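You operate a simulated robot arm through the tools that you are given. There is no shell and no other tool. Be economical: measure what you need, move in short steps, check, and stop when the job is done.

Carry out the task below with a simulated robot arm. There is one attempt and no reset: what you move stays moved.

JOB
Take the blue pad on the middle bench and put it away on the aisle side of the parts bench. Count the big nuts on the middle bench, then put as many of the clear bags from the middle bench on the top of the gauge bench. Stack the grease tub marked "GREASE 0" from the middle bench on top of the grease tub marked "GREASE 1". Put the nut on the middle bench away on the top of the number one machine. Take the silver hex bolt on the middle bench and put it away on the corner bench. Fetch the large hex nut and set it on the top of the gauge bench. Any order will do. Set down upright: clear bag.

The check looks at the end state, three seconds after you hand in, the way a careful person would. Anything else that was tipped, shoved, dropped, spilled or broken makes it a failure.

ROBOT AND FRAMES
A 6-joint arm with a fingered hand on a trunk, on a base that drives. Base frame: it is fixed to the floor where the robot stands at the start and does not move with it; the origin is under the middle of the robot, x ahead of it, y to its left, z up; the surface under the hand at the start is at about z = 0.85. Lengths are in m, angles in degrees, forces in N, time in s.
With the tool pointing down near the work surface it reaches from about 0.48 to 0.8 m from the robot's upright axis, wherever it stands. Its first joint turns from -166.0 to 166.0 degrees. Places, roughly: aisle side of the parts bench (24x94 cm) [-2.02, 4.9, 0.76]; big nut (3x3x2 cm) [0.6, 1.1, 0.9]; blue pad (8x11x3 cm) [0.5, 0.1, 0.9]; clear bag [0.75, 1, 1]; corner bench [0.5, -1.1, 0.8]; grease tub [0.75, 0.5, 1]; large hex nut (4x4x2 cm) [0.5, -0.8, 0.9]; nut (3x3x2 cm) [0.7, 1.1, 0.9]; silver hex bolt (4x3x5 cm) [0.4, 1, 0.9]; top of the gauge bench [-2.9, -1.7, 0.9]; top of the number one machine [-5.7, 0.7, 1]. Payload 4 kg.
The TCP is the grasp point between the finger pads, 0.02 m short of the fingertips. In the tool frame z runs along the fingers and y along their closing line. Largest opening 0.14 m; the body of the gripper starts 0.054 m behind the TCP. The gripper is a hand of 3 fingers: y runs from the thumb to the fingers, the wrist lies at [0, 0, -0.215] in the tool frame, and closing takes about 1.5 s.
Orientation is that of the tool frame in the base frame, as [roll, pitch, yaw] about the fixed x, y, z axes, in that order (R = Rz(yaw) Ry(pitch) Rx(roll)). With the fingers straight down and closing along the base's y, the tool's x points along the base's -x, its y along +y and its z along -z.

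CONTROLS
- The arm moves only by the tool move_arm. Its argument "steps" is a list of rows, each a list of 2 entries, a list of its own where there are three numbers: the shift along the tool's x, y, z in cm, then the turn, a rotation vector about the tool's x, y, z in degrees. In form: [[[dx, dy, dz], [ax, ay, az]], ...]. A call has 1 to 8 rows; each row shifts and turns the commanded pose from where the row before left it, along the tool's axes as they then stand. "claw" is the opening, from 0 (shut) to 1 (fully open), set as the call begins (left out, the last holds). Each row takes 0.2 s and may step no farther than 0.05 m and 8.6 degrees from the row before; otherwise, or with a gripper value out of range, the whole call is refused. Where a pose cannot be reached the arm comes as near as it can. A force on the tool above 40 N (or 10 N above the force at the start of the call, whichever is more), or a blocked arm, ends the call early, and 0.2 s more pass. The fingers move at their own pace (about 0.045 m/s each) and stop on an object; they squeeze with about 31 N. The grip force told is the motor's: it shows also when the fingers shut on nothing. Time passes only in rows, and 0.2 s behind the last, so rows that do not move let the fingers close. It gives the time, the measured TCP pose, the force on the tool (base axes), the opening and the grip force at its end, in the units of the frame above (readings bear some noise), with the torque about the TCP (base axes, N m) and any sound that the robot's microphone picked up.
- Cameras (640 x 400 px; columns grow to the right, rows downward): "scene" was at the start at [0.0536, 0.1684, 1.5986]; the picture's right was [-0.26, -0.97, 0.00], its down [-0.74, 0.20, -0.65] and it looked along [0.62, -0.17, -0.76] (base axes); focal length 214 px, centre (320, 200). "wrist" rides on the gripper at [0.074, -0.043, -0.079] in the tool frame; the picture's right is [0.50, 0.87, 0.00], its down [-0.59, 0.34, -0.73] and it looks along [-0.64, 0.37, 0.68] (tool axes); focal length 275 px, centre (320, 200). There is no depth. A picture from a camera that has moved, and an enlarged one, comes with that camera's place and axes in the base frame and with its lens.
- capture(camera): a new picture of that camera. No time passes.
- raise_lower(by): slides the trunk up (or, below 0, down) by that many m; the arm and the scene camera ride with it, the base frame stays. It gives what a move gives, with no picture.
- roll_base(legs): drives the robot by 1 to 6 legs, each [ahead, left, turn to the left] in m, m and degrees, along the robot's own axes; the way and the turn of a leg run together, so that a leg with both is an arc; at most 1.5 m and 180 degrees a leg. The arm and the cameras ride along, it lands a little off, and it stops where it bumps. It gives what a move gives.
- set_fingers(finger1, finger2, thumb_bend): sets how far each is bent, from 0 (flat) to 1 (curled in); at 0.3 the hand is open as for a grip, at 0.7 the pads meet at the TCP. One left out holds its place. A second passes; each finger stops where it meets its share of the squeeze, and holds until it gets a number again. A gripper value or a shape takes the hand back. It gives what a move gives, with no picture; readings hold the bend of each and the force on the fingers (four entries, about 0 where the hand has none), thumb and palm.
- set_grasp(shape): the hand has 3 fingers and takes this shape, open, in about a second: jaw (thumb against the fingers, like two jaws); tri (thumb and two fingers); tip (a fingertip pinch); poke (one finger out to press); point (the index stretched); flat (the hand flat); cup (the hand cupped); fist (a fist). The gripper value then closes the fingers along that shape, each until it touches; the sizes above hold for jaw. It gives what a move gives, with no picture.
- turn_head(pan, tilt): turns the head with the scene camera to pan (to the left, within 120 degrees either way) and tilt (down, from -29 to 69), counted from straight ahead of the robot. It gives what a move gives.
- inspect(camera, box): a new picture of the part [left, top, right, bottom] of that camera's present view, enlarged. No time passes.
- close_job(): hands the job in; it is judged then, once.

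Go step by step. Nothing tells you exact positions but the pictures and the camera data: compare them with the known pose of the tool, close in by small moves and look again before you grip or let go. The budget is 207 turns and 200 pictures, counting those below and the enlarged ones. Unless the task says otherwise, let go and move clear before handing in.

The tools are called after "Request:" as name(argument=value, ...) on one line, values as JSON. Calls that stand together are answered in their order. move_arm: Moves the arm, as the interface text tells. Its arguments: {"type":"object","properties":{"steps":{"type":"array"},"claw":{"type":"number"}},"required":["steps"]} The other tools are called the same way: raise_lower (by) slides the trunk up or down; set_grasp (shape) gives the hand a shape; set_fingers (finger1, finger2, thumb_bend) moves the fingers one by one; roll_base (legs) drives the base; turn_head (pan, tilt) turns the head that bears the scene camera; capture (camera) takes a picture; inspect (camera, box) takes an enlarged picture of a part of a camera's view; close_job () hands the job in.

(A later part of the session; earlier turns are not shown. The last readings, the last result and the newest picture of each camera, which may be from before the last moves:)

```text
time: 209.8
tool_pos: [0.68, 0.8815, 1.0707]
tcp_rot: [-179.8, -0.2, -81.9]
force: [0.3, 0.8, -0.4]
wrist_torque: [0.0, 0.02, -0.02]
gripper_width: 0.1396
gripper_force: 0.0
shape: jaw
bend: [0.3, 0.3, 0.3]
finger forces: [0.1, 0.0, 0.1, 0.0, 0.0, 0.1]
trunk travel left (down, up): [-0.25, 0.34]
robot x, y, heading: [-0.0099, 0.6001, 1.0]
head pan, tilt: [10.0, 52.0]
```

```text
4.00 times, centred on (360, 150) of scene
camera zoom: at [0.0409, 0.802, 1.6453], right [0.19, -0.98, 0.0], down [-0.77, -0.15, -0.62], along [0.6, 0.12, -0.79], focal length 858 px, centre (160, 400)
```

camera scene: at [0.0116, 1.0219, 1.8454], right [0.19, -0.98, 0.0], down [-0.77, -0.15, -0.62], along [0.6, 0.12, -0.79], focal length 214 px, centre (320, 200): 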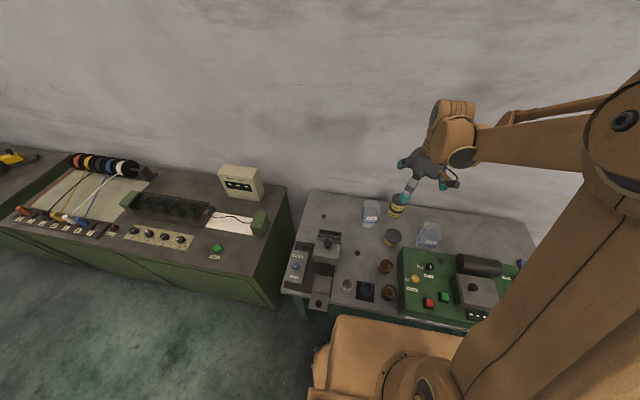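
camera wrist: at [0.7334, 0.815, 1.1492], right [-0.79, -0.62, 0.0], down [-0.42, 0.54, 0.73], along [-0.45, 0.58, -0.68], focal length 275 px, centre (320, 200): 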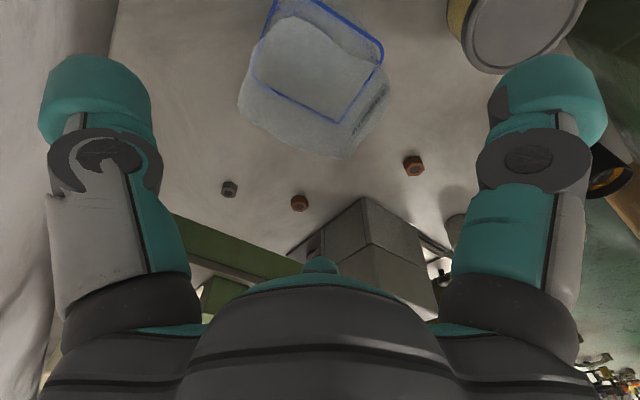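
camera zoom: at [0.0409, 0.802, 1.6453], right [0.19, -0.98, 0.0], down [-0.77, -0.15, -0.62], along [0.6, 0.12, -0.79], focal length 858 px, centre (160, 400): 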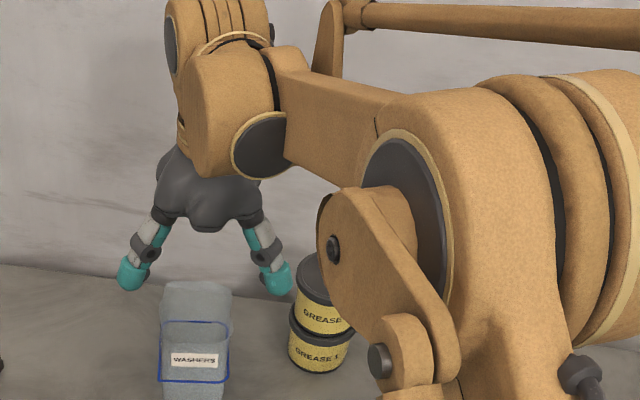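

Alignment is good. Descend and close on the bag.

Request:
move_arm(steps=[[[-0.2, 0, 4.5], [0, 0, 0]], [[0, 0, 4.5], [0, 0, 0]], [[0, 0, 3.7], [0, 0, 0]]])

Request:
move_arm(steps=[[[0, 0, 0], [0, 0, 0]], [[0, 0, 0], [0, 0, 0]], [[0, 0, 0], [0, 0, 0]], [[0, 0, 0], [0, 0, 0]], [[0, 0, 0], [0, 0, 0]], [[0, 0, 0], [0, 0, 0]], [[0, 0, 0], [0, 0, 0]]], claw=0.35)

Request:
capture(camera="wrist")

Request:
inspect(camera="scene", box=[280, 120, 440, 220])

```text
time: 210.6
tool_pos: [0.6813, 0.8846, 0.9444]
tcp_rot: [-179.8, -0.2, -81.9]
force: [-0.3, 1.5, 0.1]
wrist_torque: [0.02, 0.0, -0.03]
gripper_width: 0.1399
gripper_force: 0.0
shape: jaw
bend: [0.3, 0.3, 0.3]
finger forces: [0.0, 0.0, 0.1, 0.0, 0.2, 0.0]
trunk travel left (down, up): [-0.25, 0.34]
robot x, y, heading: [-0.0097, 0.5995, 1.0]
head pan, tilt: [10.0, 52.0]
```

```text
time: 212.2
tool_pos: [0.6817, 0.8832, 0.9443]
tcp_rot: [-179.9, -0.2, -81.9]
force: [0.4, -0.1, 0.2]
wrist_torque: [0.01, -0.03, 0.01]
gripper_width: 0.0776
gripper_force: 31.4
shape: jaw
bend: [0.32, 0.31, 0.31]
finger forces: [23.6, 25.2, 0.0, 0.1, 27.9, 0.0]
trunk travel left (down, up): [-0.25, 0.34]
robot x, y, heading: [-0.0078, 0.5985, 1.0]
head pan, tilt: [10.0, 52.0]
```

```text
105 pictures are left
camera wrist: at [0.7338, 0.8165, 1.0233], right [-0.79, -0.62, 0.0], down [-0.42, 0.54, 0.73], along [-0.45, 0.58, -0.68], focal length 275 px, centre (320, 200)
```

wrist: 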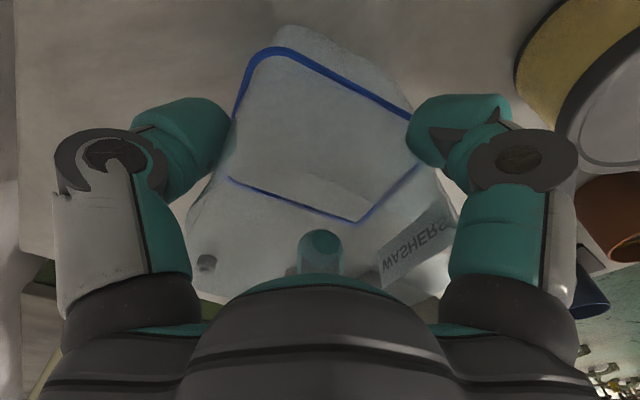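

```text
4.00 times, centred on (360, 170) of scene
camera zoom: at [0.0406, 0.8014, 1.6454], right [0.19, -0.98, 0.0], down [-0.77, -0.15, -0.62], along [0.6, 0.12, -0.79], focal length 858 px, centre (160, 320)
```

zoom: 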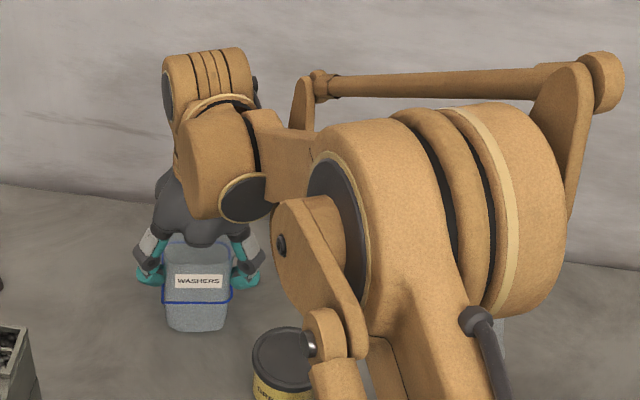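

Gripped. Lift, retract, raise.

Request:
move_arm(steps=[[[0, 0, -2], [0, 0, 0]], [[0, 0, -3], [0, 0, 0]], [[0, 0, -5], [0, 0, 0]], [[0, 0, -5], [0, 0, 0]], [[0, 0, -5], [0, 0, 0]], [[0, 4.5, 0], [0, 0, 0]], [[0, 4.5, 0], [0, 0, 0]], [[0, 4.5, 0], [0, 0, 0]]])

Request:
raise_lower(by=0.2)

Request:
capture(camera="wrist")

Request:
capture(camera="scene")

```text
time: 213.9
tool_pos: [0.5449, 0.8634, 1.145]
tcp_rot: [-179.7, -0.1, -81.8]
force: [0.0, -0.7, -0.6]
wrist_torque: [-0.01, -0.03, 0.01]
gripper_width: 0.0776
gripper_force: 31.1
shape: jaw
bend: [0.32, 0.31, 0.31]
finger forces: [23.5, 25.2, 0.1, 0.0, 28.1, 0.0]
trunk travel left (down, up): [-0.25, 0.34]
robot x, y, heading: [-0.0108, 0.6004, 0.9]
head pan, tilt: [10.0, 52.0]
```

```text
time: 216.1
tool_pos: [0.5477, 0.8625, 1.3441]
tcp_rot: [-179.9, -0.1, -81.8]
force: [0.7, 0.9, -1.5]
wrist_torque: [-0.04, -0.02, -0.02]
gripper_width: 0.0775
gripper_force: 31.4
shape: jaw
bend: [0.32, 0.31, 0.31]
finger forces: [23.5, 25.3, 0.1, 0.0, 27.9, 0.1]
trunk travel left (down, up): [-0.45, 0.14]
robot x, y, heading: [-0.0084, 0.6011, 0.8]
head pan, tilt: [10.0, 52.0]
```

```text
103 pictures are left
camera wrist: at [0.5999, 0.7966, 1.4231], right [-0.79, -0.62, 0.0], down [-0.42, 0.54, 0.73], along [-0.45, 0.58, -0.68], focal length 275 px, centre (320, 200)
```

wrist: 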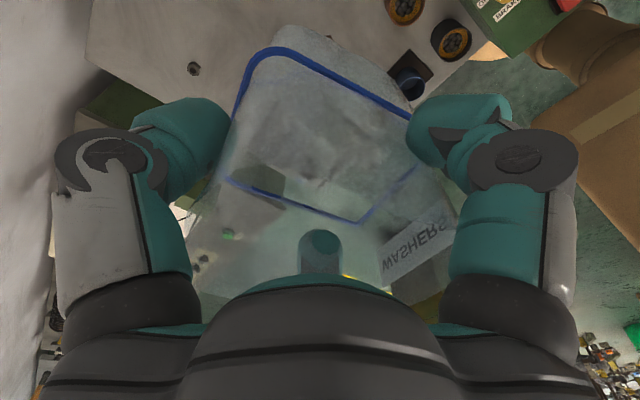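

```text
102 pictures are left
camera scene: at [0.0406, 0.8014, 1.8453], right [0.19, -0.98, 0.0], down [-0.77, -0.15, -0.62], along [0.6, 0.12, -0.79], focal length 214 px, centre (320, 200)
```

scene: 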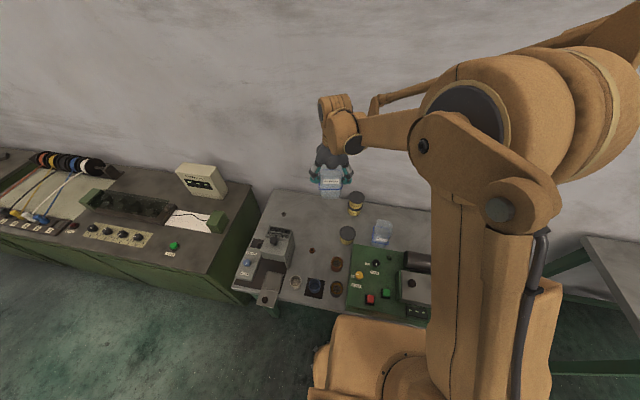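

Carry the bag to the gauge bench spot S3.

Request:
roll_base(legs=[[-0.28, 0, 0], [0, -1.25, 0], [-1.1, 0, 0], [-1.1, 0, 0], [-1.07, 0, 0], [0, 0, -91]])

Request:
turn_head(pan=15, tilt=45)

Request:
capture(camera="scene")

Request:
inspect(camera="scene", box=[240, 190, 420, 302])

```text
time: 243.4
tool_pos: [-3.2714, -1.3192, 1.3442]
tcp_rot: [-179.8, -0.2, -173.2]
force: [0.4, -0.2, 0.1]
wrist_torque: [-0.03, 0.0, -0.02]
gripper_width: 0.0775
gripper_force: 31.2
shape: jaw
bend: [0.32, 0.32, 0.31]
finger forces: [23.6, 25.2, 0.0, 0.0, 27.7, 0.0]
trunk travel left (down, up): [-0.45, 0.14]
robot x, y, heading: [-3.5218, -0.7576, -90.4]
head pan, tilt: [10.0, 52.0]
```

```text
time: 244.1
tool_pos: [-3.2706, -1.3175, 1.3452]
tcp_rot: [-179.8, -0.2, -173.1]
force: [-0.2, 0.3, -0.7]
wrist_torque: [0.0, 0.01, 0.02]
gripper_width: 0.0772
gripper_force: 31.5
shape: jaw
bend: [0.32, 0.32, 0.31]
finger forces: [23.6, 25.2, 0.0, 0.0, 27.7, 0.0]
trunk travel left (down, up): [-0.45, 0.14]
robot x, y, heading: [-3.5226, -0.7563, -90.0]
head pan, tilt: [15.0, 45.0]
```

```text
101 pictures are left
camera scene: at [-3.3146, -0.8177, 1.8549], right [-0.97, -0.26, 0.0], down [-0.18, 0.68, -0.71], along [0.18, -0.68, -0.71], focal length 214 px, centre (320, 200)
```

scene: 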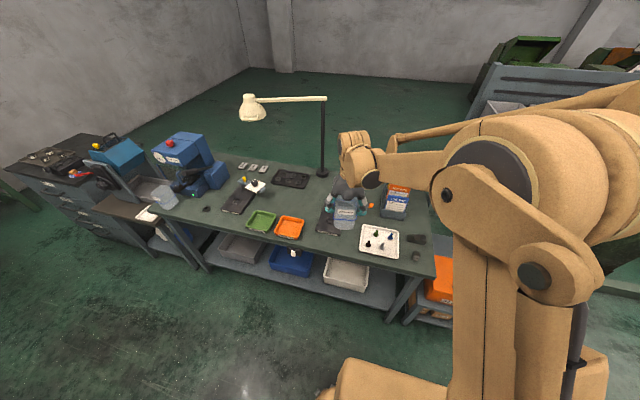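

```text
3.56 times, centred on (330, 246) of scene
camera zoom: at [-3.3146, -0.8177, 1.8549], right [-0.97, -0.26, 0.0], down [-0.18, 0.68, -0.71], along [0.18, -0.68, -0.71], focal length 763 px, centre (284, 36)
```

zoom: 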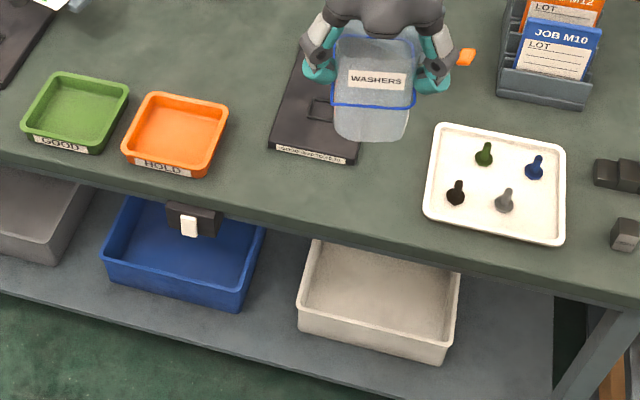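

S3 target center ≈ (-3.30, -1.47), in front of the pad, left of the white tray. Advance and lower.

Request:
roll_base(legs=[[0.15, 0, 0]])

Request:
raise_lower(by=-0.2)

Request:
move_arm(steps=[[[2.9, 0, 2], [0, 0, 0]], [[0, 0, 4], [0, 0, 0]]])

Request:
inspect(camera="scene", box=[240, 170, 432, 290])

Request:
capture(camera="wrist")

```text
time: 245.5
tool_pos: [-3.271, -1.4714, 1.343]
tcp_rot: [-179.8, -0.3, -173.1]
force: [-0.2, -0.5, -0.7]
wrist_torque: [0.03, 0.0, 0.0]
gripper_width: 0.0773
gripper_force: 31.2
shape: jaw
bend: [0.32, 0.32, 0.31]
finger forces: [23.6, 25.2, 0.1, 0.0, 27.7, 0.0]
trunk travel left (down, up): [-0.45, 0.14]
robot x, y, heading: [-3.5249, -0.9048, -90.1]
head pan, tilt: [15.0, 45.0]
```

```text
time: 247.7
tool_pos: [-3.2711, -1.4694, 1.1451]
tcp_rot: [-179.8, -0.2, -173.1]
force: [-0.1, 0.0, -0.9]
wrist_torque: [0.01, 0.0, 0.01]
gripper_width: 0.077
gripper_force: 30.7
shape: jaw
bend: [0.32, 0.32, 0.31]
finger forces: [23.5, 25.3, 0.0, 0.0, 27.7, 0.1]
trunk travel left (down, up): [-0.25, 0.34]
robot x, y, heading: [-3.5243, -0.9079, -90.1]
head pan, tilt: [15.0, 45.0]
```

```text
time: 248.3
tool_pos: [-3.2988, -1.4752, 1.0841]
tcp_rot: [-179.7, -0.3, -173.1]
force: [0.3, -0.5, -0.5]
wrist_torque: [0.0, 0.02, -0.02]
gripper_width: 0.0773
gripper_force: 31.3
shape: jaw
bend: [0.32, 0.32, 0.31]
finger forces: [23.6, 25.3, 0.0, 0.1, 27.7, 0.1]
trunk travel left (down, up): [-0.25, 0.34]
robot x, y, heading: [-3.5238, -0.9067, -90.1]
head pan, tilt: [15.0, 45.0]
```

```text
3.33 times, centred on (336, 230) of scene
camera zoom: at [-3.3138, -0.9703, 1.6548], right [-0.97, -0.26, 0.0], down [-0.18, 0.68, -0.71], along [0.18, -0.68, -0.71], focal length 715 px, centre (267, 100)
```

zoom: 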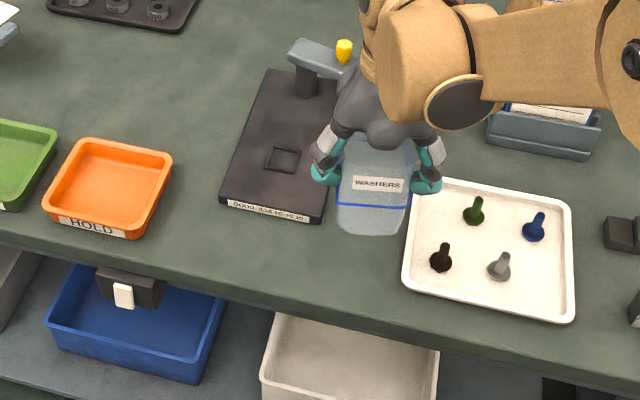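

```text
98 pictures are left
camera wrist: at [-3.3674, -1.5257, 1.163], right [-0.6, 0.8, 0.0], down [0.55, 0.41, 0.73], along [0.58, 0.44, -0.68], focal length 275 px, centre (320, 200)
```

wrist: 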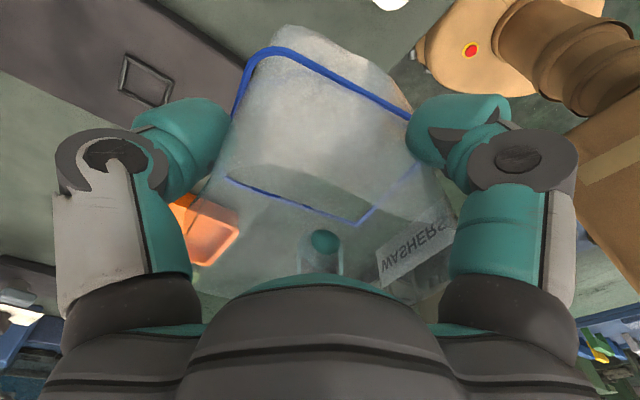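

Request:
move_arm(steps=[[[0, 0.5, 4], [0, 0, 0]], [[0, 0, 4], [0, 0, 0]], [[0, 0, 1.5], [0, 0, 0]]])

Request:
inspect(camera="scene", box=[240, 190, 432, 310])

Request:
move_arm(steps=[[[0, 0, 0.7], [0, 0, 0]], [[0, 0, 0.4], [0, 0, 0]], [[0, 0, 0.3], [0, 0, 0]], [[0, 0, 0.3], [0, 0, 0]], [[0, 0, 0.3], [0, 0, 0]], [[0, 0, 0.3], [0, 0, 0]]])

```text
time: 249.1
tool_pos: [-3.3009, -1.4699, 0.9883]
tcp_rot: [-179.8, -0.2, -173.1]
force: [-1.2, 0.5, 0.1]
wrist_torque: [-0.03, 0.03, 0.02]
gripper_width: 0.077
gripper_force: 30.8
shape: jaw
bend: [0.32, 0.32, 0.31]
finger forces: [23.7, 25.4, 0.0, 0.0, 27.7, 0.0]
trunk travel left (down, up): [-0.25, 0.34]
robot x, y, heading: [-3.5272, -0.907, -90.3]
head pan, tilt: [15.0, 45.0]
```

```text
3.33 times, centred on (336, 250) of scene
camera zoom: at [-3.3149, -0.9695, 1.6549], right [-0.97, -0.26, 0.0], down [-0.18, 0.68, -0.71], along [0.18, -0.68, -0.71], focal length 715 px, centre (267, 33)
```

zoom: 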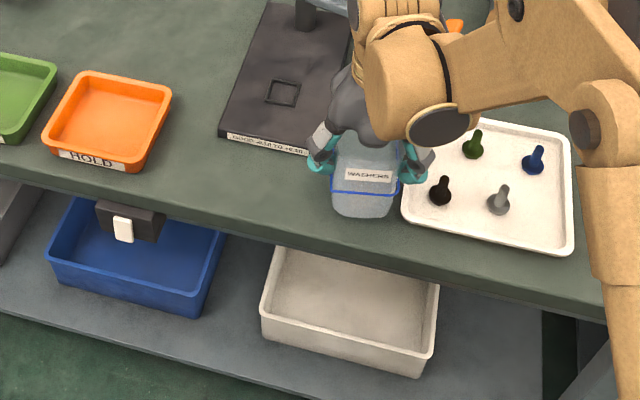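

```text
time: 250.4
tool_pos: [-3.3019, -1.4691, 0.9707]
tcp_rot: [-179.5, -0.2, -173.1]
force: [2.8, -3.4, 30.9]
wrist_torque: [-0.1, -0.05, 0.05]
gripper_width: 0.0779
gripper_force: 30.1
shape: jaw
bend: [0.32, 0.31, 0.31]
finger forces: [29.2, 31.5, 0.1, 0.1, 32.4, 0.1]
trunk travel left (down, up): [-0.25, 0.34]
robot x, y, heading: [-3.5238, -0.9082, -90.4]
head pan, tilt: [15.0, 45.0]
stopped in row 6: the force on the tool passed its limit at 44 N (the readings are from after the stop); the commanded pose is now the measured one
```

Request:
move_arm(steps=[[[0, 0, -0.2], [0, 0, 0]], [[0, 0, 0], [0, 0, 0]], [[0, 0, 0], [0, 0, 0]], [[0, 0, 0], [0, 0, 0]], [[0, 0, 0], [0, 0, 0]]], claw=0.85)

Request:
inspect(camera="scene", box=[240, 190, 432, 310])

Request:
move_arm(steps=[[[0, 0, -2], [0, 0, 0]], [[0, 0, -3], [0, 0, 0]], [[0, 0, -4], [0, 0, 0]], [[0, 0, -5], [0, 0, 0]], [[0, 0, -5], [0, 0, 0]]])

Request:
inspect(camera="scene", box=[240, 190, 432, 310])

```text
time: 251.6
tool_pos: [-3.3008, -1.4697, 0.9717]
tcp_rot: [-179.6, -0.2, -173.1]
force: [0.8, -0.5, 0.6]
wrist_torque: [0.01, -0.01, 0.01]
gripper_width: 0.1189
gripper_force: 0.1
shape: jaw
bend: [0.24, 0.24, 0.22]
finger forces: [0.1, 0.0, 0.0, 0.1, 0.0, 0.0]
trunk travel left (down, up): [-0.25, 0.34]
robot x, y, heading: [-3.5254, -0.9069, -90.0]
head pan, tilt: [15.0, 45.0]
```

```text
3.33 times, centred on (336, 250) of scene
camera zoom: at [-3.3149, -0.9695, 1.6549], right [-0.97, -0.26, 0.0], down [-0.18, 0.68, -0.71], along [0.18, -0.68, -0.71], focal length 715 px, centre (267, 33)
```

zoom: 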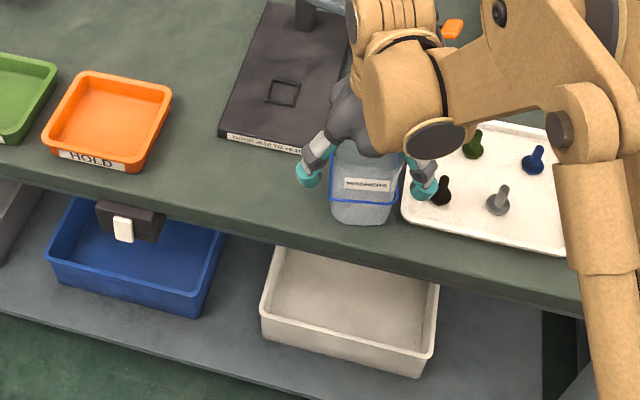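

```text
time: 252.8
tool_pos: [-3.2995, -1.4681, 1.1629]
tcp_rot: [-179.5, -0.2, -173.2]
force: [0.6, 0.4, 0.3]
wrist_torque: [0.04, -0.02, -0.01]
gripper_width: 0.1186
gripper_force: 0.2
shape: jaw
bend: [0.24, 0.24, 0.22]
finger forces: [0.1, 0.1, 0.0, 0.1, 0.1, 0.0]
trunk travel left (down, up): [-0.25, 0.34]
robot x, y, heading: [-3.5262, -0.9063, -90.0]
head pan, tilt: [15.0, 45.0]
```

```text
3.33 times, centred on (336, 250) of scene
camera zoom: at [-3.3154, -0.9684, 1.6551], right [-0.97, -0.26, 0.0], down [-0.18, 0.68, -0.71], along [0.18, -0.68, -0.71], focal length 715 px, centre (267, 33)
```

zoom: 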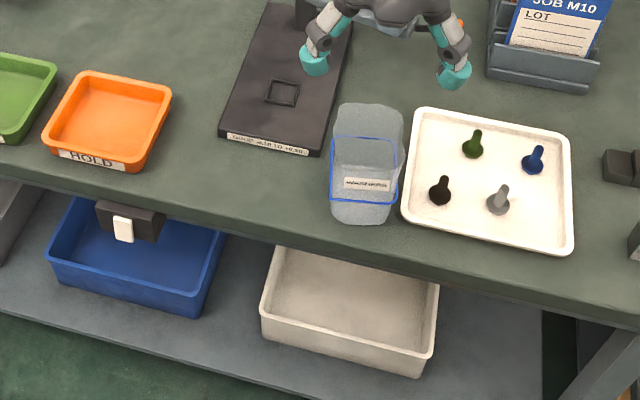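

Bag two stands. While here, I look toward the number one machine.

Request:
raise_lower(by=0.2)

Request:
roll_base(legs=[[-0.3, 0, 0]])

Request:
turn_head(pan=-118, tilt=25)

Request:
capture(camera="scene")

```text
time: 254.9
tool_pos: [-3.2996, -1.469, 1.3613]
tcp_rot: [-179.7, -0.2, -173.0]
force: [-0.3, 0.8, 0.2]
wrist_torque: [-0.02, 0.02, -0.04]
gripper_width: 0.1188
gripper_force: 0.0
shape: jaw
bend: [0.24, 0.24, 0.22]
finger forces: [0.0, 0.0, 0.0, 0.0, 0.0, 0.0]
trunk travel left (down, up): [-0.45, 0.14]
robot x, y, heading: [-3.5236, -0.9079, -90.0]
head pan, tilt: [15.0, 45.0]
```

```text
time: 257.0
tool_pos: [-3.3001, -1.1691, 1.3632]
tcp_rot: [-179.6, -0.1, -173.1]
force: [-0.2, 0.2, -0.2]
wrist_torque: [-0.01, -0.01, -0.01]
gripper_width: 0.1191
gripper_force: 0.0
shape: jaw
bend: [0.24, 0.24, 0.22]
finger forces: [0.0, 0.0, 0.0, 0.0, 0.1, 0.0]
trunk travel left (down, up): [-0.45, 0.14]
robot x, y, heading: [-3.522, -0.6129, -90.4]
head pan, tilt: [15.0, 45.0]
```

```text
time: 259.1
tool_pos: [-3.2996, -1.1716, 1.3613]
tcp_rot: [-179.7, -0.2, -173.2]
force: [-0.2, -0.1, -0.2]
wrist_torque: [0.05, 0.0, 0.0]
gripper_width: 0.1189
gripper_force: 0.1
shape: jaw
bend: [0.24, 0.24, 0.22]
finger forces: [0.0, 0.0, 0.0, 0.0, 0.0, 0.1]
trunk travel left (down, up): [-0.45, 0.14]
robot x, y, heading: [-3.5278, -0.6077, -90.3]
head pan, tilt: [-118.0, 25.0]
```

```text
94 pictures are left
camera scene: at [-3.4159, -0.549, 1.8856], right [0.47, 0.88, 0.0], down [0.37, -0.2, -0.91], along [-0.8, 0.43, -0.42], focal length 214 px, centre (320, 200)
```

scene: 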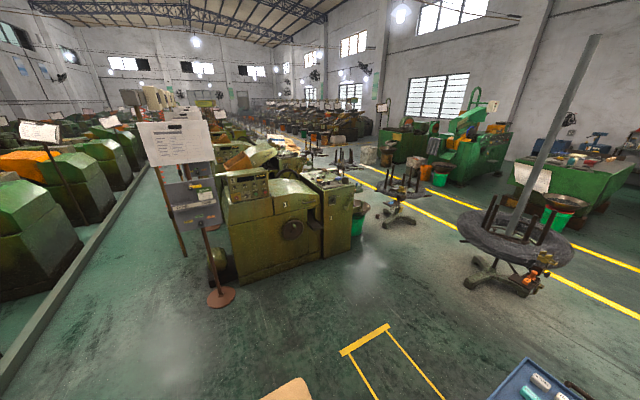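

Request:
inspect(camera="scene", box=[210, 130, 370, 230])

Request:
inspect(camera="scene", box=[200, 130, 400, 330])

```text
4.00 times, centred on (290, 180) of scene
camera zoom: at [-3.4159, -0.549, 1.8856], right [0.47, 0.88, 0.0], down [0.37, -0.2, -0.91], along [-0.8, 0.43, -0.42], focal length 858 px, centre (440, 280)
```

zoom: 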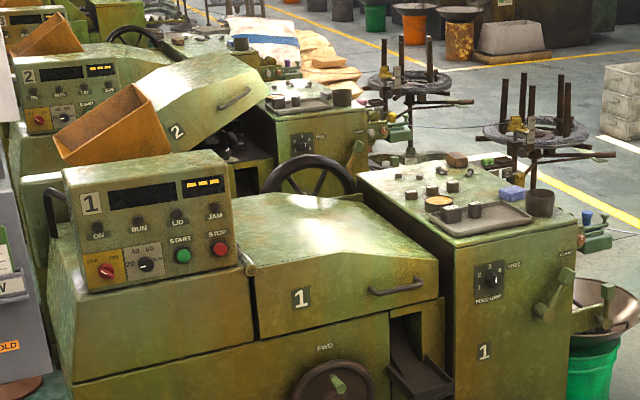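

```text
2.00 times, centred on (300, 230) of scene
camera zoom: at [-3.4159, -0.549, 1.8856], right [0.47, 0.88, 0.0], down [0.37, -0.2, -0.91], along [-0.8, 0.43, -0.42], focal length 429 px, centre (360, 140)
```

zoom: 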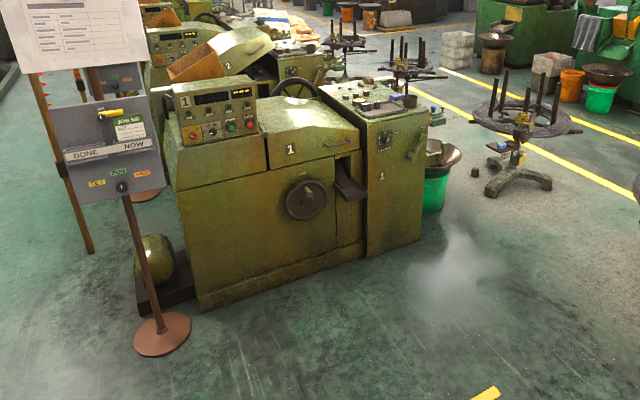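

The top of machine 1 is the flat box near (-5.7, 0.7, 1.0). Now back to the middle bench for the dark nut.

Request:
roll_base(legs=[[0, 0, 90.3], [1.1, 0, 0], [1.1, 0, 0], [1.05, 0, 0], [0, 1.5, 0], [0.22, 0.06, 0]])

Request:
raise_lower(by=-0.2)

Request:
turn_head(pan=10, tilt=50)

Request:
capture(camera="scene")

Request:
capture(camera="wrist")

```text
time: 287.2
tool_pos: [0.5353, 1.1504, 1.3611]
tcp_rot: [-179.7, -0.2, -83.3]
force: [0.1, -0.4, -0.3]
wrist_torque: [-0.03, 0.03, 0.01]
gripper_width: 0.1184
gripper_force: 0.0
shape: jaw
bend: [0.24, 0.24, 0.22]
finger forces: [0.1, 0.1, 0.0, 0.0, 0.0, 0.0]
trunk travel left (down, up): [-0.45, 0.14]
robot x, y, heading: [-0.0288, 0.927, -0.3]
head pan, tilt: [-118.0, 25.0]
```

```text
time: 289.4
tool_pos: [0.5338, 1.1508, 1.1615]
tcp_rot: [-179.7, -0.2, -83.3]
force: [-0.9, -0.1, 0.1]
wrist_torque: [0.03, 0.04, -0.03]
gripper_width: 0.1188
gripper_force: 0.0
shape: jaw
bend: [0.24, 0.24, 0.22]
finger forces: [0.0, 0.1, 0.0, 0.1, 0.1, 0.0]
trunk travel left (down, up): [-0.25, 0.34]
robot x, y, heading: [-0.0268, 0.9266, -0.5]
head pan, tilt: [-118.0, 25.0]
```

```text
time: 291.5
tool_pos: [0.5348, 1.1493, 1.1622]
tcp_rot: [-179.7, -0.2, -83.3]
force: [-1.0, 0.3, 0.0]
wrist_torque: [-0.02, 0.04, 0.02]
gripper_width: 0.1188
gripper_force: 0.1
shape: jaw
bend: [0.24, 0.24, 0.22]
finger forces: [0.0, 0.1, 0.0, 0.0, 0.0, 0.0]
trunk travel left (down, up): [-0.25, 0.34]
robot x, y, heading: [-0.0249, 0.9289, -0.7]
head pan, tilt: [10.0, 50.0]
```

```text
91 pictures are left
camera scene: at [0.0293, 1.1287, 1.6481], right [0.17, -0.99, 0.0], down [-0.76, -0.13, -0.64], along [0.63, 0.11, -0.77], focal length 214 px, centre (320, 200)
```

scene: 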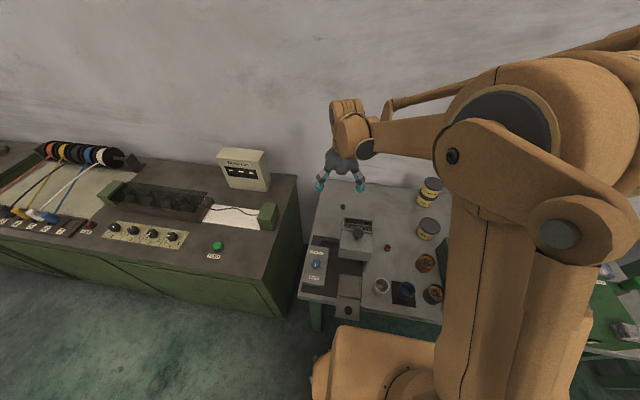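

```text
90 pictures are left
camera wrist: at [0.5853, 1.0818, 1.2413], right [-0.8, -0.6, 0.0], down [-0.41, 0.55, 0.73], along [-0.43, 0.59, -0.68], focal length 275 px, centre (320, 200)
```

wrist: 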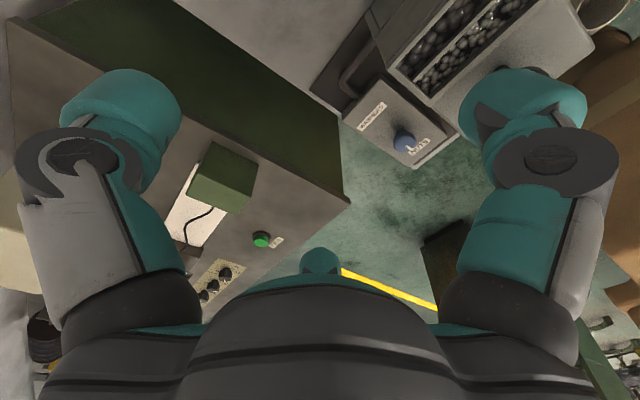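

The nut is near (0.650, 1.13). I rotate the hand back to face forward and move closer.

Request:
move_arm(steps=[[[0, 0, 0], [0, 0, 8.4]], [[0, 0, 0], [0, 0, 8.4]], [[0, 0, 0], [0, 0, 8.4]], [[0, 0, 0], [0, 0, 8.4]], [[0, 0, 0], [0, 0, 8.4]], [[0, 0, 0], [0, 0, 8.4]], [[0, 0, 0], [0, 0, 8.4]], [[0, 0, 0], [0, 0, 8.4]]], claw=0.5)

Request:
move_arm(steps=[[[0, 0, 0], [0, 0, 8.4]], [[0, 0, 0], [0, 0, 8.4]], [[0, 0, 0], [0, 0, 8.4]], [[0, 0, 0], [0, 0, 4.3]], [[-3.5, -1, 0], [0, 0, 0]], [[-3, -1, 2], [0, 0, 0]], [[0, 0, 4], [0, 0, 0]]])

Request:
capture(camera="wrist")

```text
time: 293.3
tool_pos: [0.535, 1.1501, 1.162]
tcp_rot: [-179.7, 0.2, -150.7]
force: [-0.5, -0.1, 0.3]
wrist_torque: [0.0, 0.01, -0.01]
gripper_width: 0.0702
gripper_force: 0.0
shape: jaw
bend: [0.34, 0.34, 0.33]
finger forces: [0.0, 0.0, 0.0, 0.1, 0.0, 0.1]
trunk travel left (down, up): [-0.25, 0.34]
robot x, y, heading: [-0.0228, 0.9267, -0.4]
head pan, tilt: [10.0, 50.0]
```

```text
time: 294.9
tool_pos: [0.6012, 1.1311, 1.1021]
tcp_rot: [-179.8, 0.3, -180.0]
force: [0.0, 0.9, -0.1]
wrist_torque: [0.0, 0.02, -0.02]
gripper_width: 0.0702
gripper_force: 0.1
shape: jaw
bend: [0.34, 0.34, 0.33]
finger forces: [0.1, 0.0, 0.0, 0.0, 0.1, 0.1]
trunk travel left (down, up): [-0.25, 0.34]
robot x, y, heading: [-0.0244, 0.9297, -0.3]
head pan, tilt: [10.0, 50.0]
```

```text
89 pictures are left
camera wrist: at [0.5262, 1.0878, 1.1805], right [-0.5, 0.87, -0.01], down [0.58, 0.34, 0.74], along [0.64, 0.36, -0.68], focal length 275 px, centre (320, 200)
```

wrist: 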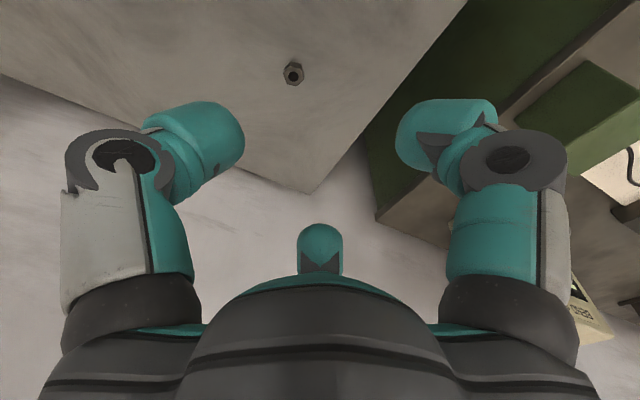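

Request:
move_arm(steps=[[[-2.8, -0.3, 2], [0, 0, 0]], [[-2.8, -0.3, 3], [0, 0, 0]], [[0, 0, 4.5], [0, 0, 0]], [[0, 0, 4.5], [0, 0, 0]]])

Request:
capture(camera="wrist")

Request:
inspect(camera="wrist", box=[260, 50, 380, 125])

```text
time: 295.9
tool_pos: [0.658, 1.125, 0.9622]
tcp_rot: [-179.8, 0.3, 179.9]
force: [0.0, 0.4, 0.6]
wrist_torque: [-0.01, -0.03, 0.01]
gripper_width: 0.0704
gripper_force: 0.1
shape: jaw
bend: [0.34, 0.34, 0.33]
finger forces: [0.0, 0.0, 0.0, 0.0, 0.1, 0.1]
trunk travel left (down, up): [-0.25, 0.34]
robot x, y, heading: [-0.0271, 0.9298, -0.3]
head pan, tilt: [10.0, 50.0]
```

```text
88 pictures are left
camera wrist: at [0.5826, 1.0815, 1.0399], right [-0.5, 0.87, -0.01], down [0.58, 0.34, 0.74], along [0.64, 0.36, -0.68], focal length 275 px, centre (320, 200)
```

wrist: 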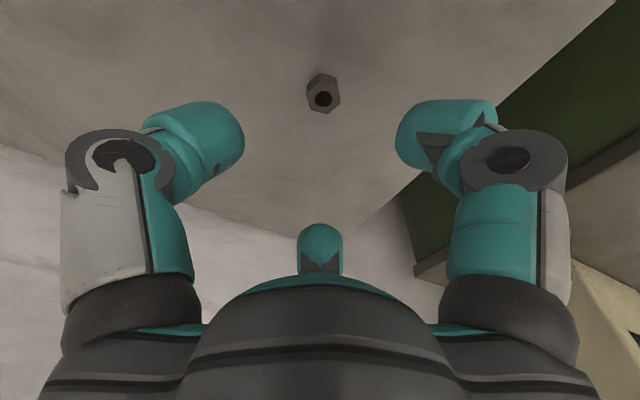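

```text
5.33 times, centred on (320, 88) of wrist
camera zoom: at [0.5826, 1.0815, 1.0399], right [-0.5, 0.87, -0.01], down [0.58, 0.34, 0.74], along [0.64, 0.36, -0.68], focal length 1468 px, centre (320, 800)
```

zoom: 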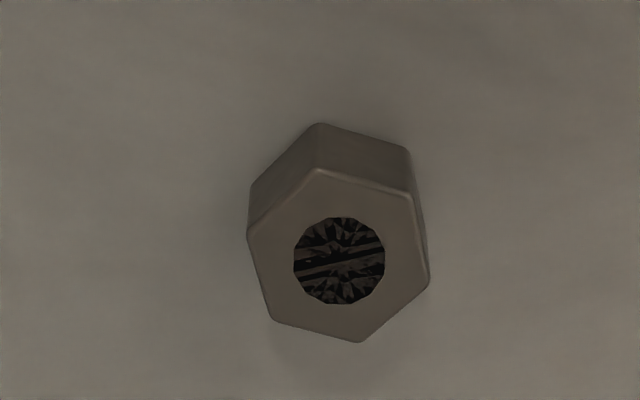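

Nut centered at (0.659, 1.126). Yaw +15° to meet its flats, descend and close.

Request:
move_arm(steps=[[[-0.1, 0.1, 0], [0, 0, 7.5]], [[0, 0, 0], [0, 0, 7.5]], [[0, 0, 4], [0, 0, 0]], [[0, 0, 3], [0, 0, 0]], [[0, 0, 1.8], [0, 0, 0]]])

Request:
capture(camera="wrist")

Request:
move_arm(steps=[[[0, 0, 0], [0, 0, 0]], [[0, 0, 0], [0, 0, 0]], [[0, 0, 0], [0, 0, 0]], [[0, 0, 0], [0, 0, 0]], [[0, 0, 0], [0, 0, 0]], [[0, 0, 0], [0, 0, 0]], [[0, 0, 0], [0, 0, 0]]], claw=0)

Request:
capture(camera="wrist")

```text
time: 297.1
tool_pos: [0.6597, 1.1224, 0.8746]
tcp_rot: [-180.0, 0.4, 165.1]
force: [-0.8, 1.1, 0.2]
wrist_torque: [0.03, 0.02, -0.01]
gripper_width: 0.0701
gripper_force: 0.2
shape: jaw
bend: [0.34, 0.34, 0.33]
finger forces: [0.0, 0.0, 0.0, 0.0, 0.0, 0.1]
trunk travel left (down, up): [-0.25, 0.34]
robot x, y, heading: [-0.0248, 0.9288, -0.6]
head pan, tilt: [10.0, 50.0]
```

```text
86 pictures are left
camera wrist: at [0.5752, 1.1017, 0.953], right [-0.26, 0.97, 0.0], down [0.65, 0.18, 0.74], along [0.71, 0.19, -0.67], focal length 275 px, centre (320, 200)
```

wrist: 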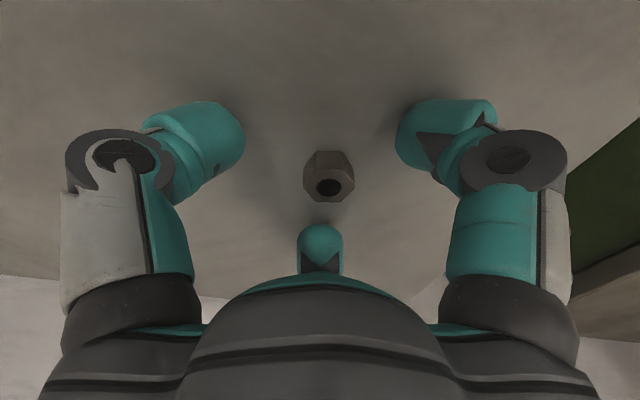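

```text
time: 298.7
tool_pos: [0.6582, 1.1248, 0.8758]
tcp_rot: [-179.9, 0.3, 165.0]
force: [0.1, -0.7, 0.2]
wrist_torque: [-0.01, 0.01, 0.0]
gripper_width: 0.0148
gripper_force: 31.0
shape: jaw
bend: [0.94, 0.94, 0.6]
finger forces: [25.4, 24.5, 0.1, 0.0, 24.9, 0.1]
trunk travel left (down, up): [-0.25, 0.34]
robot x, y, heading: [-0.0309, 0.9272, -0.4]
head pan, tilt: [10.0, 50.0]
```

```text
85 pictures are left
camera wrist: at [0.575, 1.1016, 0.9534], right [-0.26, 0.97, 0.0], down [0.65, 0.18, 0.74], along [0.71, 0.19, -0.67], focal length 275 px, centre (320, 200)
```

wrist: 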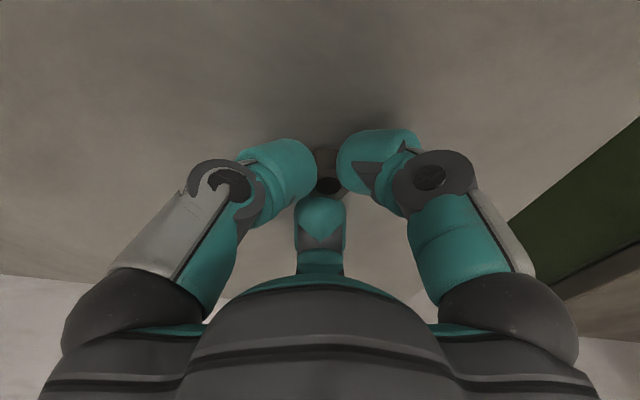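

Nut gripped. Lift, retract and raise the trunk for the trip to machine 1.

Request:
move_arm(steps=[[[0, 0, -3], [0, 0, 0]], [[0, 0, -5], [0, 0, 0]], [[0, 0, -5], [0, 0, 0]], [[0, 0, -5], [0, 0, 0]], [[0, 0, -5], [0, 0, 0]], [[4, -2, 0], [0, 0, 0]], [[4, -2, 0], [0, 0, 0]], [[4, -2, 0], [0, 0, 0]]])

Request:
raise_lower(by=0.25)

Request:
roll_base(legs=[[-0.27, -0.05, 0], [0, -1.5, 0], [-1.4, 0, 0], [-1.4, 0, 0], [-1.4, 0, 0]])

Request:
turn_head(pan=90, tilt=40)

Request:
capture(camera="scene")

Request:
capture(camera="wrist")

```text
time: 300.5
tool_pos: [0.5235, 1.0995, 1.1046]
tcp_rot: [180.0, 0.4, 165.0]
force: [-0.9, 0.0, 0.5]
wrist_torque: [-0.03, -0.03, -0.02]
gripper_width: 0.0144
gripper_force: 30.9
shape: jaw
bend: [0.94, 0.94, 0.6]
finger forces: [25.4, 24.6, 0.0, 0.0, 24.1, 0.1]
trunk travel left (down, up): [-0.25, 0.34]
robot x, y, heading: [-0.0298, 0.9258, -0.1]
head pan, tilt: [10.0, 50.0]
```

```text
time: 303.1
tool_pos: [0.5266, 1.0996, 1.3524]
tcp_rot: [-179.9, 0.4, 164.9]
force: [-0.6, 0.4, 0.1]
wrist_torque: [0.04, -0.01, 0.01]
gripper_width: 0.0143
gripper_force: 31.1
shape: jaw
bend: [0.94, 0.94, 0.6]
finger forces: [25.4, 24.4, 0.0, 0.1, 24.2, 0.1]
trunk travel left (down, up): [-0.5, 0.09]
robot x, y, heading: [-0.0262, 0.9261, -0.2]
head pan, tilt: [10.0, 50.0]
```

```text
time: 331.8
tool_pos: [-3.9431, -0.5221, 1.3529]
tcp_rot: [-179.9, 0.4, 166.0]
force: [-0.9, 0.3, -1.1]
wrist_torque: [0.01, 0.04, 0.01]
gripper_width: 0.0143
gripper_force: 30.6
shape: jaw
bend: [0.94, 0.94, 0.6]
finger forces: [25.3, 24.2, 0.0, 0.0, 24.0, 0.0]
trunk travel left (down, up): [-0.5, 0.09]
robot x, y, heading: [-4.4947, -0.7037, 0.6]
head pan, tilt: [10.0, 50.0]
```

```text
time: 333.3
tool_pos: [-3.9423, -0.5226, 1.3519]
tcp_rot: [-179.9, 0.4, 165.9]
force: [-0.7, -0.3, -0.8]
wrist_torque: [0.0, 0.01, 0.04]
gripper_width: 0.0144
gripper_force: 30.9
shape: jaw
bend: [0.94, 0.94, 0.6]
finger forces: [25.3, 24.2, 0.0, 0.0, 24.1, 0.0]
trunk travel left (down, up): [-0.5, 0.09]
robot x, y, heading: [-4.4929, -0.7023, 0.8]
head pan, tilt: [90.0, 40.0]
```

```text
84 pictures are left
camera scene: at [-4.5166, -0.4312, 1.9122], right [1.0, 0.01, 0.0], down [0.01, -0.64, -0.77], along [-0.01, 0.77, -0.64], focal length 214 px, centre (320, 200)
```

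scene: 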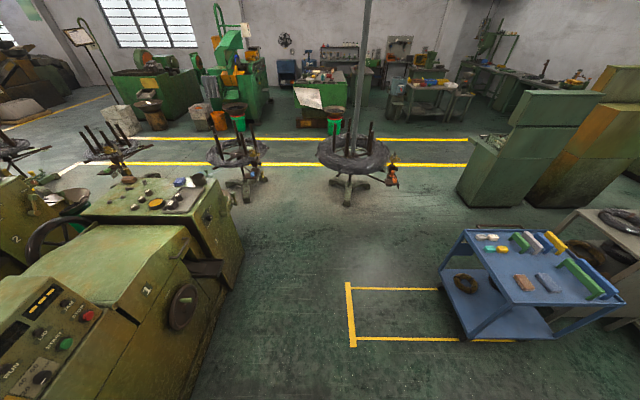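

```text
83 pictures are left
camera wrist: at [-4.0256, -0.5468, 1.4314], right [-0.27, 0.96, 0.0], down [0.65, 0.19, 0.74], along [0.71, 0.2, -0.67], focal length 275 px, centre (320, 200)
```

wrist: 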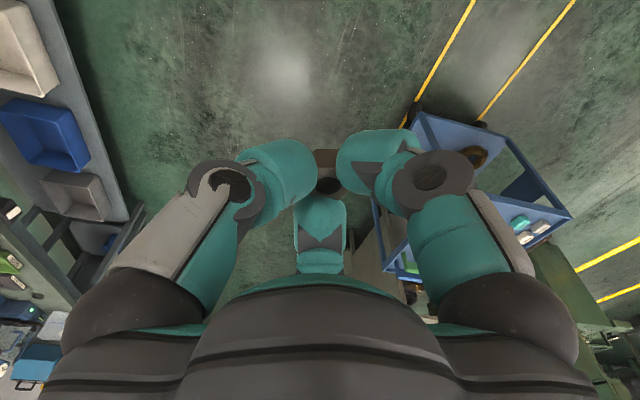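

Path is clear. I move to y≈0.35 and then turn to face machine 1.

Request:
roll_base(legs=[[0, 1.05, 0], [0, 0, 90], [0, 0, 89]])

Request:
turn_head(pan=-20, tilt=40)

Request:
capture(camera="scene")

```text
time: 346.4
tool_pos: [-5.0582, 0.1699, 1.3533]
tcp_rot: [-180.0, 0.4, -14.5]
force: [-0.7, -0.4, -0.1]
wrist_torque: [-0.02, 0.02, 0.03]
gripper_width: 0.0144
gripper_force: 31.0
shape: jaw
bend: [0.94, 0.94, 0.6]
finger forces: [25.3, 23.5, 0.0, 0.0, 22.8, 0.0]
trunk travel left (down, up): [-0.5, 0.09]
robot x, y, heading: [-4.5094, 0.3477, -180.3]
head pan, tilt: [90.0, 40.0]
```

```text
time: 348.2
tool_pos: [-5.0578, 0.1707, 1.3538]
tcp_rot: [-179.9, 0.4, -14.5]
force: [-0.1, 0.6, 0.2]
wrist_torque: [0.03, -0.03, -0.02]
gripper_width: 0.0145
gripper_force: 31.4
shape: jaw
bend: [0.94, 0.94, 0.6]
finger forces: [25.2, 23.5, 0.0, 0.0, 22.8, 0.0]
trunk travel left (down, up): [-0.5, 0.09]
robot x, y, heading: [-4.5088, 0.345, -179.9]
head pan, tilt: [-20.0, 40.0]
```

```text
82 pictures are left
camera scene: at [-4.5682, 0.1839, 1.9122], right [0.34, 0.94, 0.0], down [0.6, -0.22, -0.77], along [-0.72, 0.26, -0.64], focal length 214 px, centre (320, 200)
```

scene: 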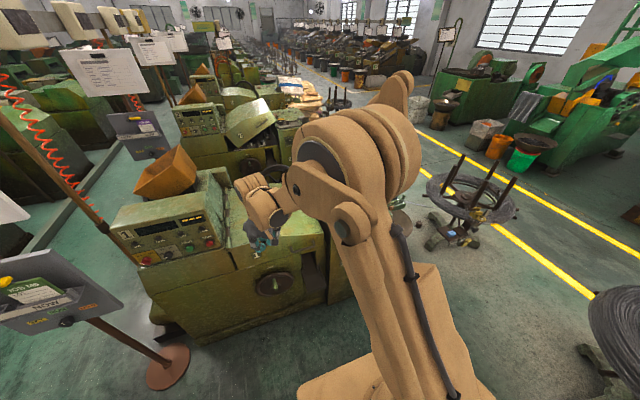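

Request:
roll_base(legs=[[0, -0.53, 0]])

Request:
turn_head(pan=12, tilt=40)

Request:
capture(camera="scene")

Request:
capture(camera="wrist")

```text
time: 351.3
tool_pos: [-5.0595, 0.7023, 1.3538]
tcp_rot: [179.9, 0.4, -14.5]
force: [-0.5, 0.6, -0.2]
wrist_torque: [-0.01, 0.0, 0.0]
gripper_width: 0.0145
gripper_force: 31.6
shape: jaw
bend: [0.94, 0.94, 0.6]
finger forces: [25.1, 23.6, 0.1, 0.1, 22.8, 0.1]
trunk travel left (down, up): [-0.5, 0.09]
robot x, y, heading: [-4.5046, 0.8798, -179.9]
head pan, tilt: [-20.0, 40.0]
```

```text
time: 352.3
tool_pos: [-5.06, 0.7011, 1.3532]
tcp_rot: [-179.9, 0.4, -14.5]
force: [-0.3, -0.5, 0.6]
wrist_torque: [0.02, 0.02, -0.02]
gripper_width: 0.0143
gripper_force: 30.5
shape: jaw
bend: [0.94, 0.94, 0.6]
finger forces: [25.2, 23.6, 0.1, 0.1, 22.8, 0.1]
trunk travel left (down, up): [-0.5, 0.09]
robot x, y, heading: [-4.5065, 0.8794, -179.7]
head pan, tilt: [12.0, 40.0]
```

```text
81 pictures are left
camera scene: at [-4.5727, 0.67, 1.9122], right [-0.21, 0.98, 0.0], down [0.63, 0.14, -0.77], along [-0.75, -0.16, -0.64], focal length 214 px, centre (320, 200)
```

scene: 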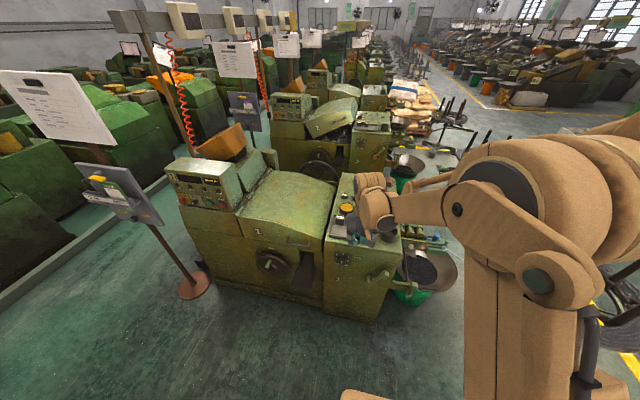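

```text
80 pictures are left
camera wrist: at [-4.9765, 0.7247, 1.4314], right [0.27, -0.96, 0.0], down [-0.65, -0.18, 0.74], along [-0.71, -0.2, -0.67], focal length 275 px, centre (320, 200)
```

wrist: 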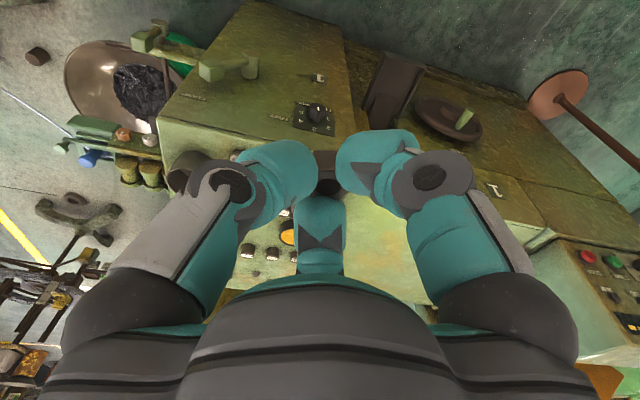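

Request:
inspect(camera="scene", box=[300, 160, 428, 240])

Request:
inspect(camera="wrist", box=[150, 80, 470, 280])

```text
5.00 times, centred on (364, 200) of scene
camera zoom: at [-4.5727, 0.67, 1.9122], right [-0.21, 0.98, 0.0], down [0.63, 0.14, -0.77], along [-0.75, -0.16, -0.64], focal length 1072 px, centre (100, 200)
```

zoom: 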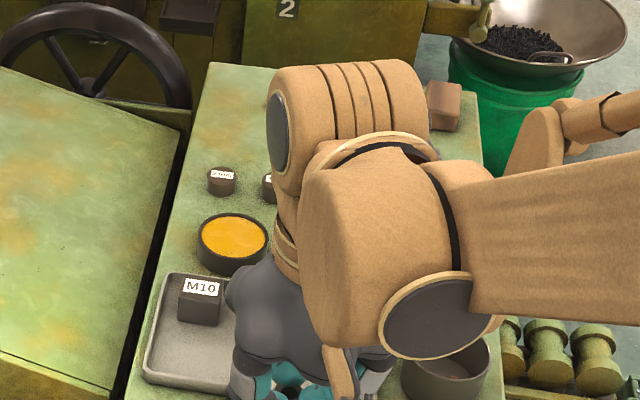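

```text
2.00 times, centred on (310, 180) of wrist
camera zoom: at [-4.9765, 0.7247, 1.4314], right [0.27, -0.96, 0.0], down [-0.65, -0.18, 0.74], along [-0.71, -0.2, -0.67], focal length 551 px, centre (340, 240)
```

zoom: 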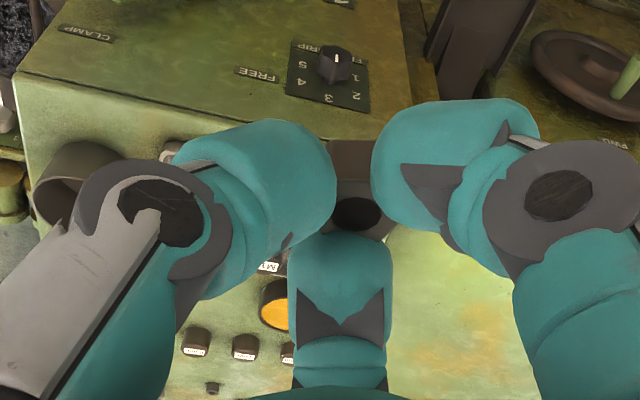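

I move the arm aside to see the whole top.

Request:
move_arm(steps=[[[0, -5, 0], [0, 0, 0]], [[0, -5, 0], [0, 0, 0]], [[0, -5, 0], [0, 0, 0]], [[0, -5, 0], [0, 0, 0]], [[0, -5, 0], [0, 0, 0]]])

Request:
inspect(camera="scene", box=[300, 150, 428, 250])

```text
time: 353.5
tool_pos: [-4.9958, 0.9441, 1.3527]
tcp_rot: [180.0, 0.4, -14.4]
force: [1.0, -0.2, 0.0]
wrist_torque: [-0.03, -0.05, 0.01]
gripper_width: 0.0143
gripper_force: 31.0
shape: jaw
bend: [0.94, 0.94, 0.6]
finger forces: [25.0, 22.9, 0.0, 0.1, 22.8, 0.1]
trunk travel left (down, up): [-0.5, 0.09]
robot x, y, heading: [-4.5047, 0.8804, -179.9]
head pan, tilt: [12.0, 40.0]
```

```text
4.00 times, centred on (364, 200) of scene
camera zoom: at [-4.572, 0.6719, 1.9125], right [-0.21, 0.98, 0.0], down [0.63, 0.14, -0.77], along [-0.75, -0.16, -0.64], focal length 858 px, centre (144, 200)
```

zoom: 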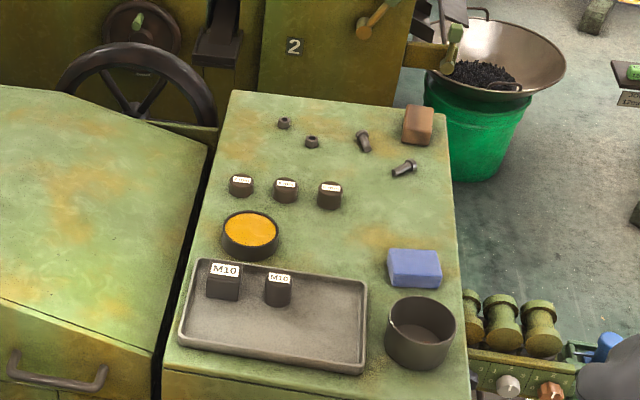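

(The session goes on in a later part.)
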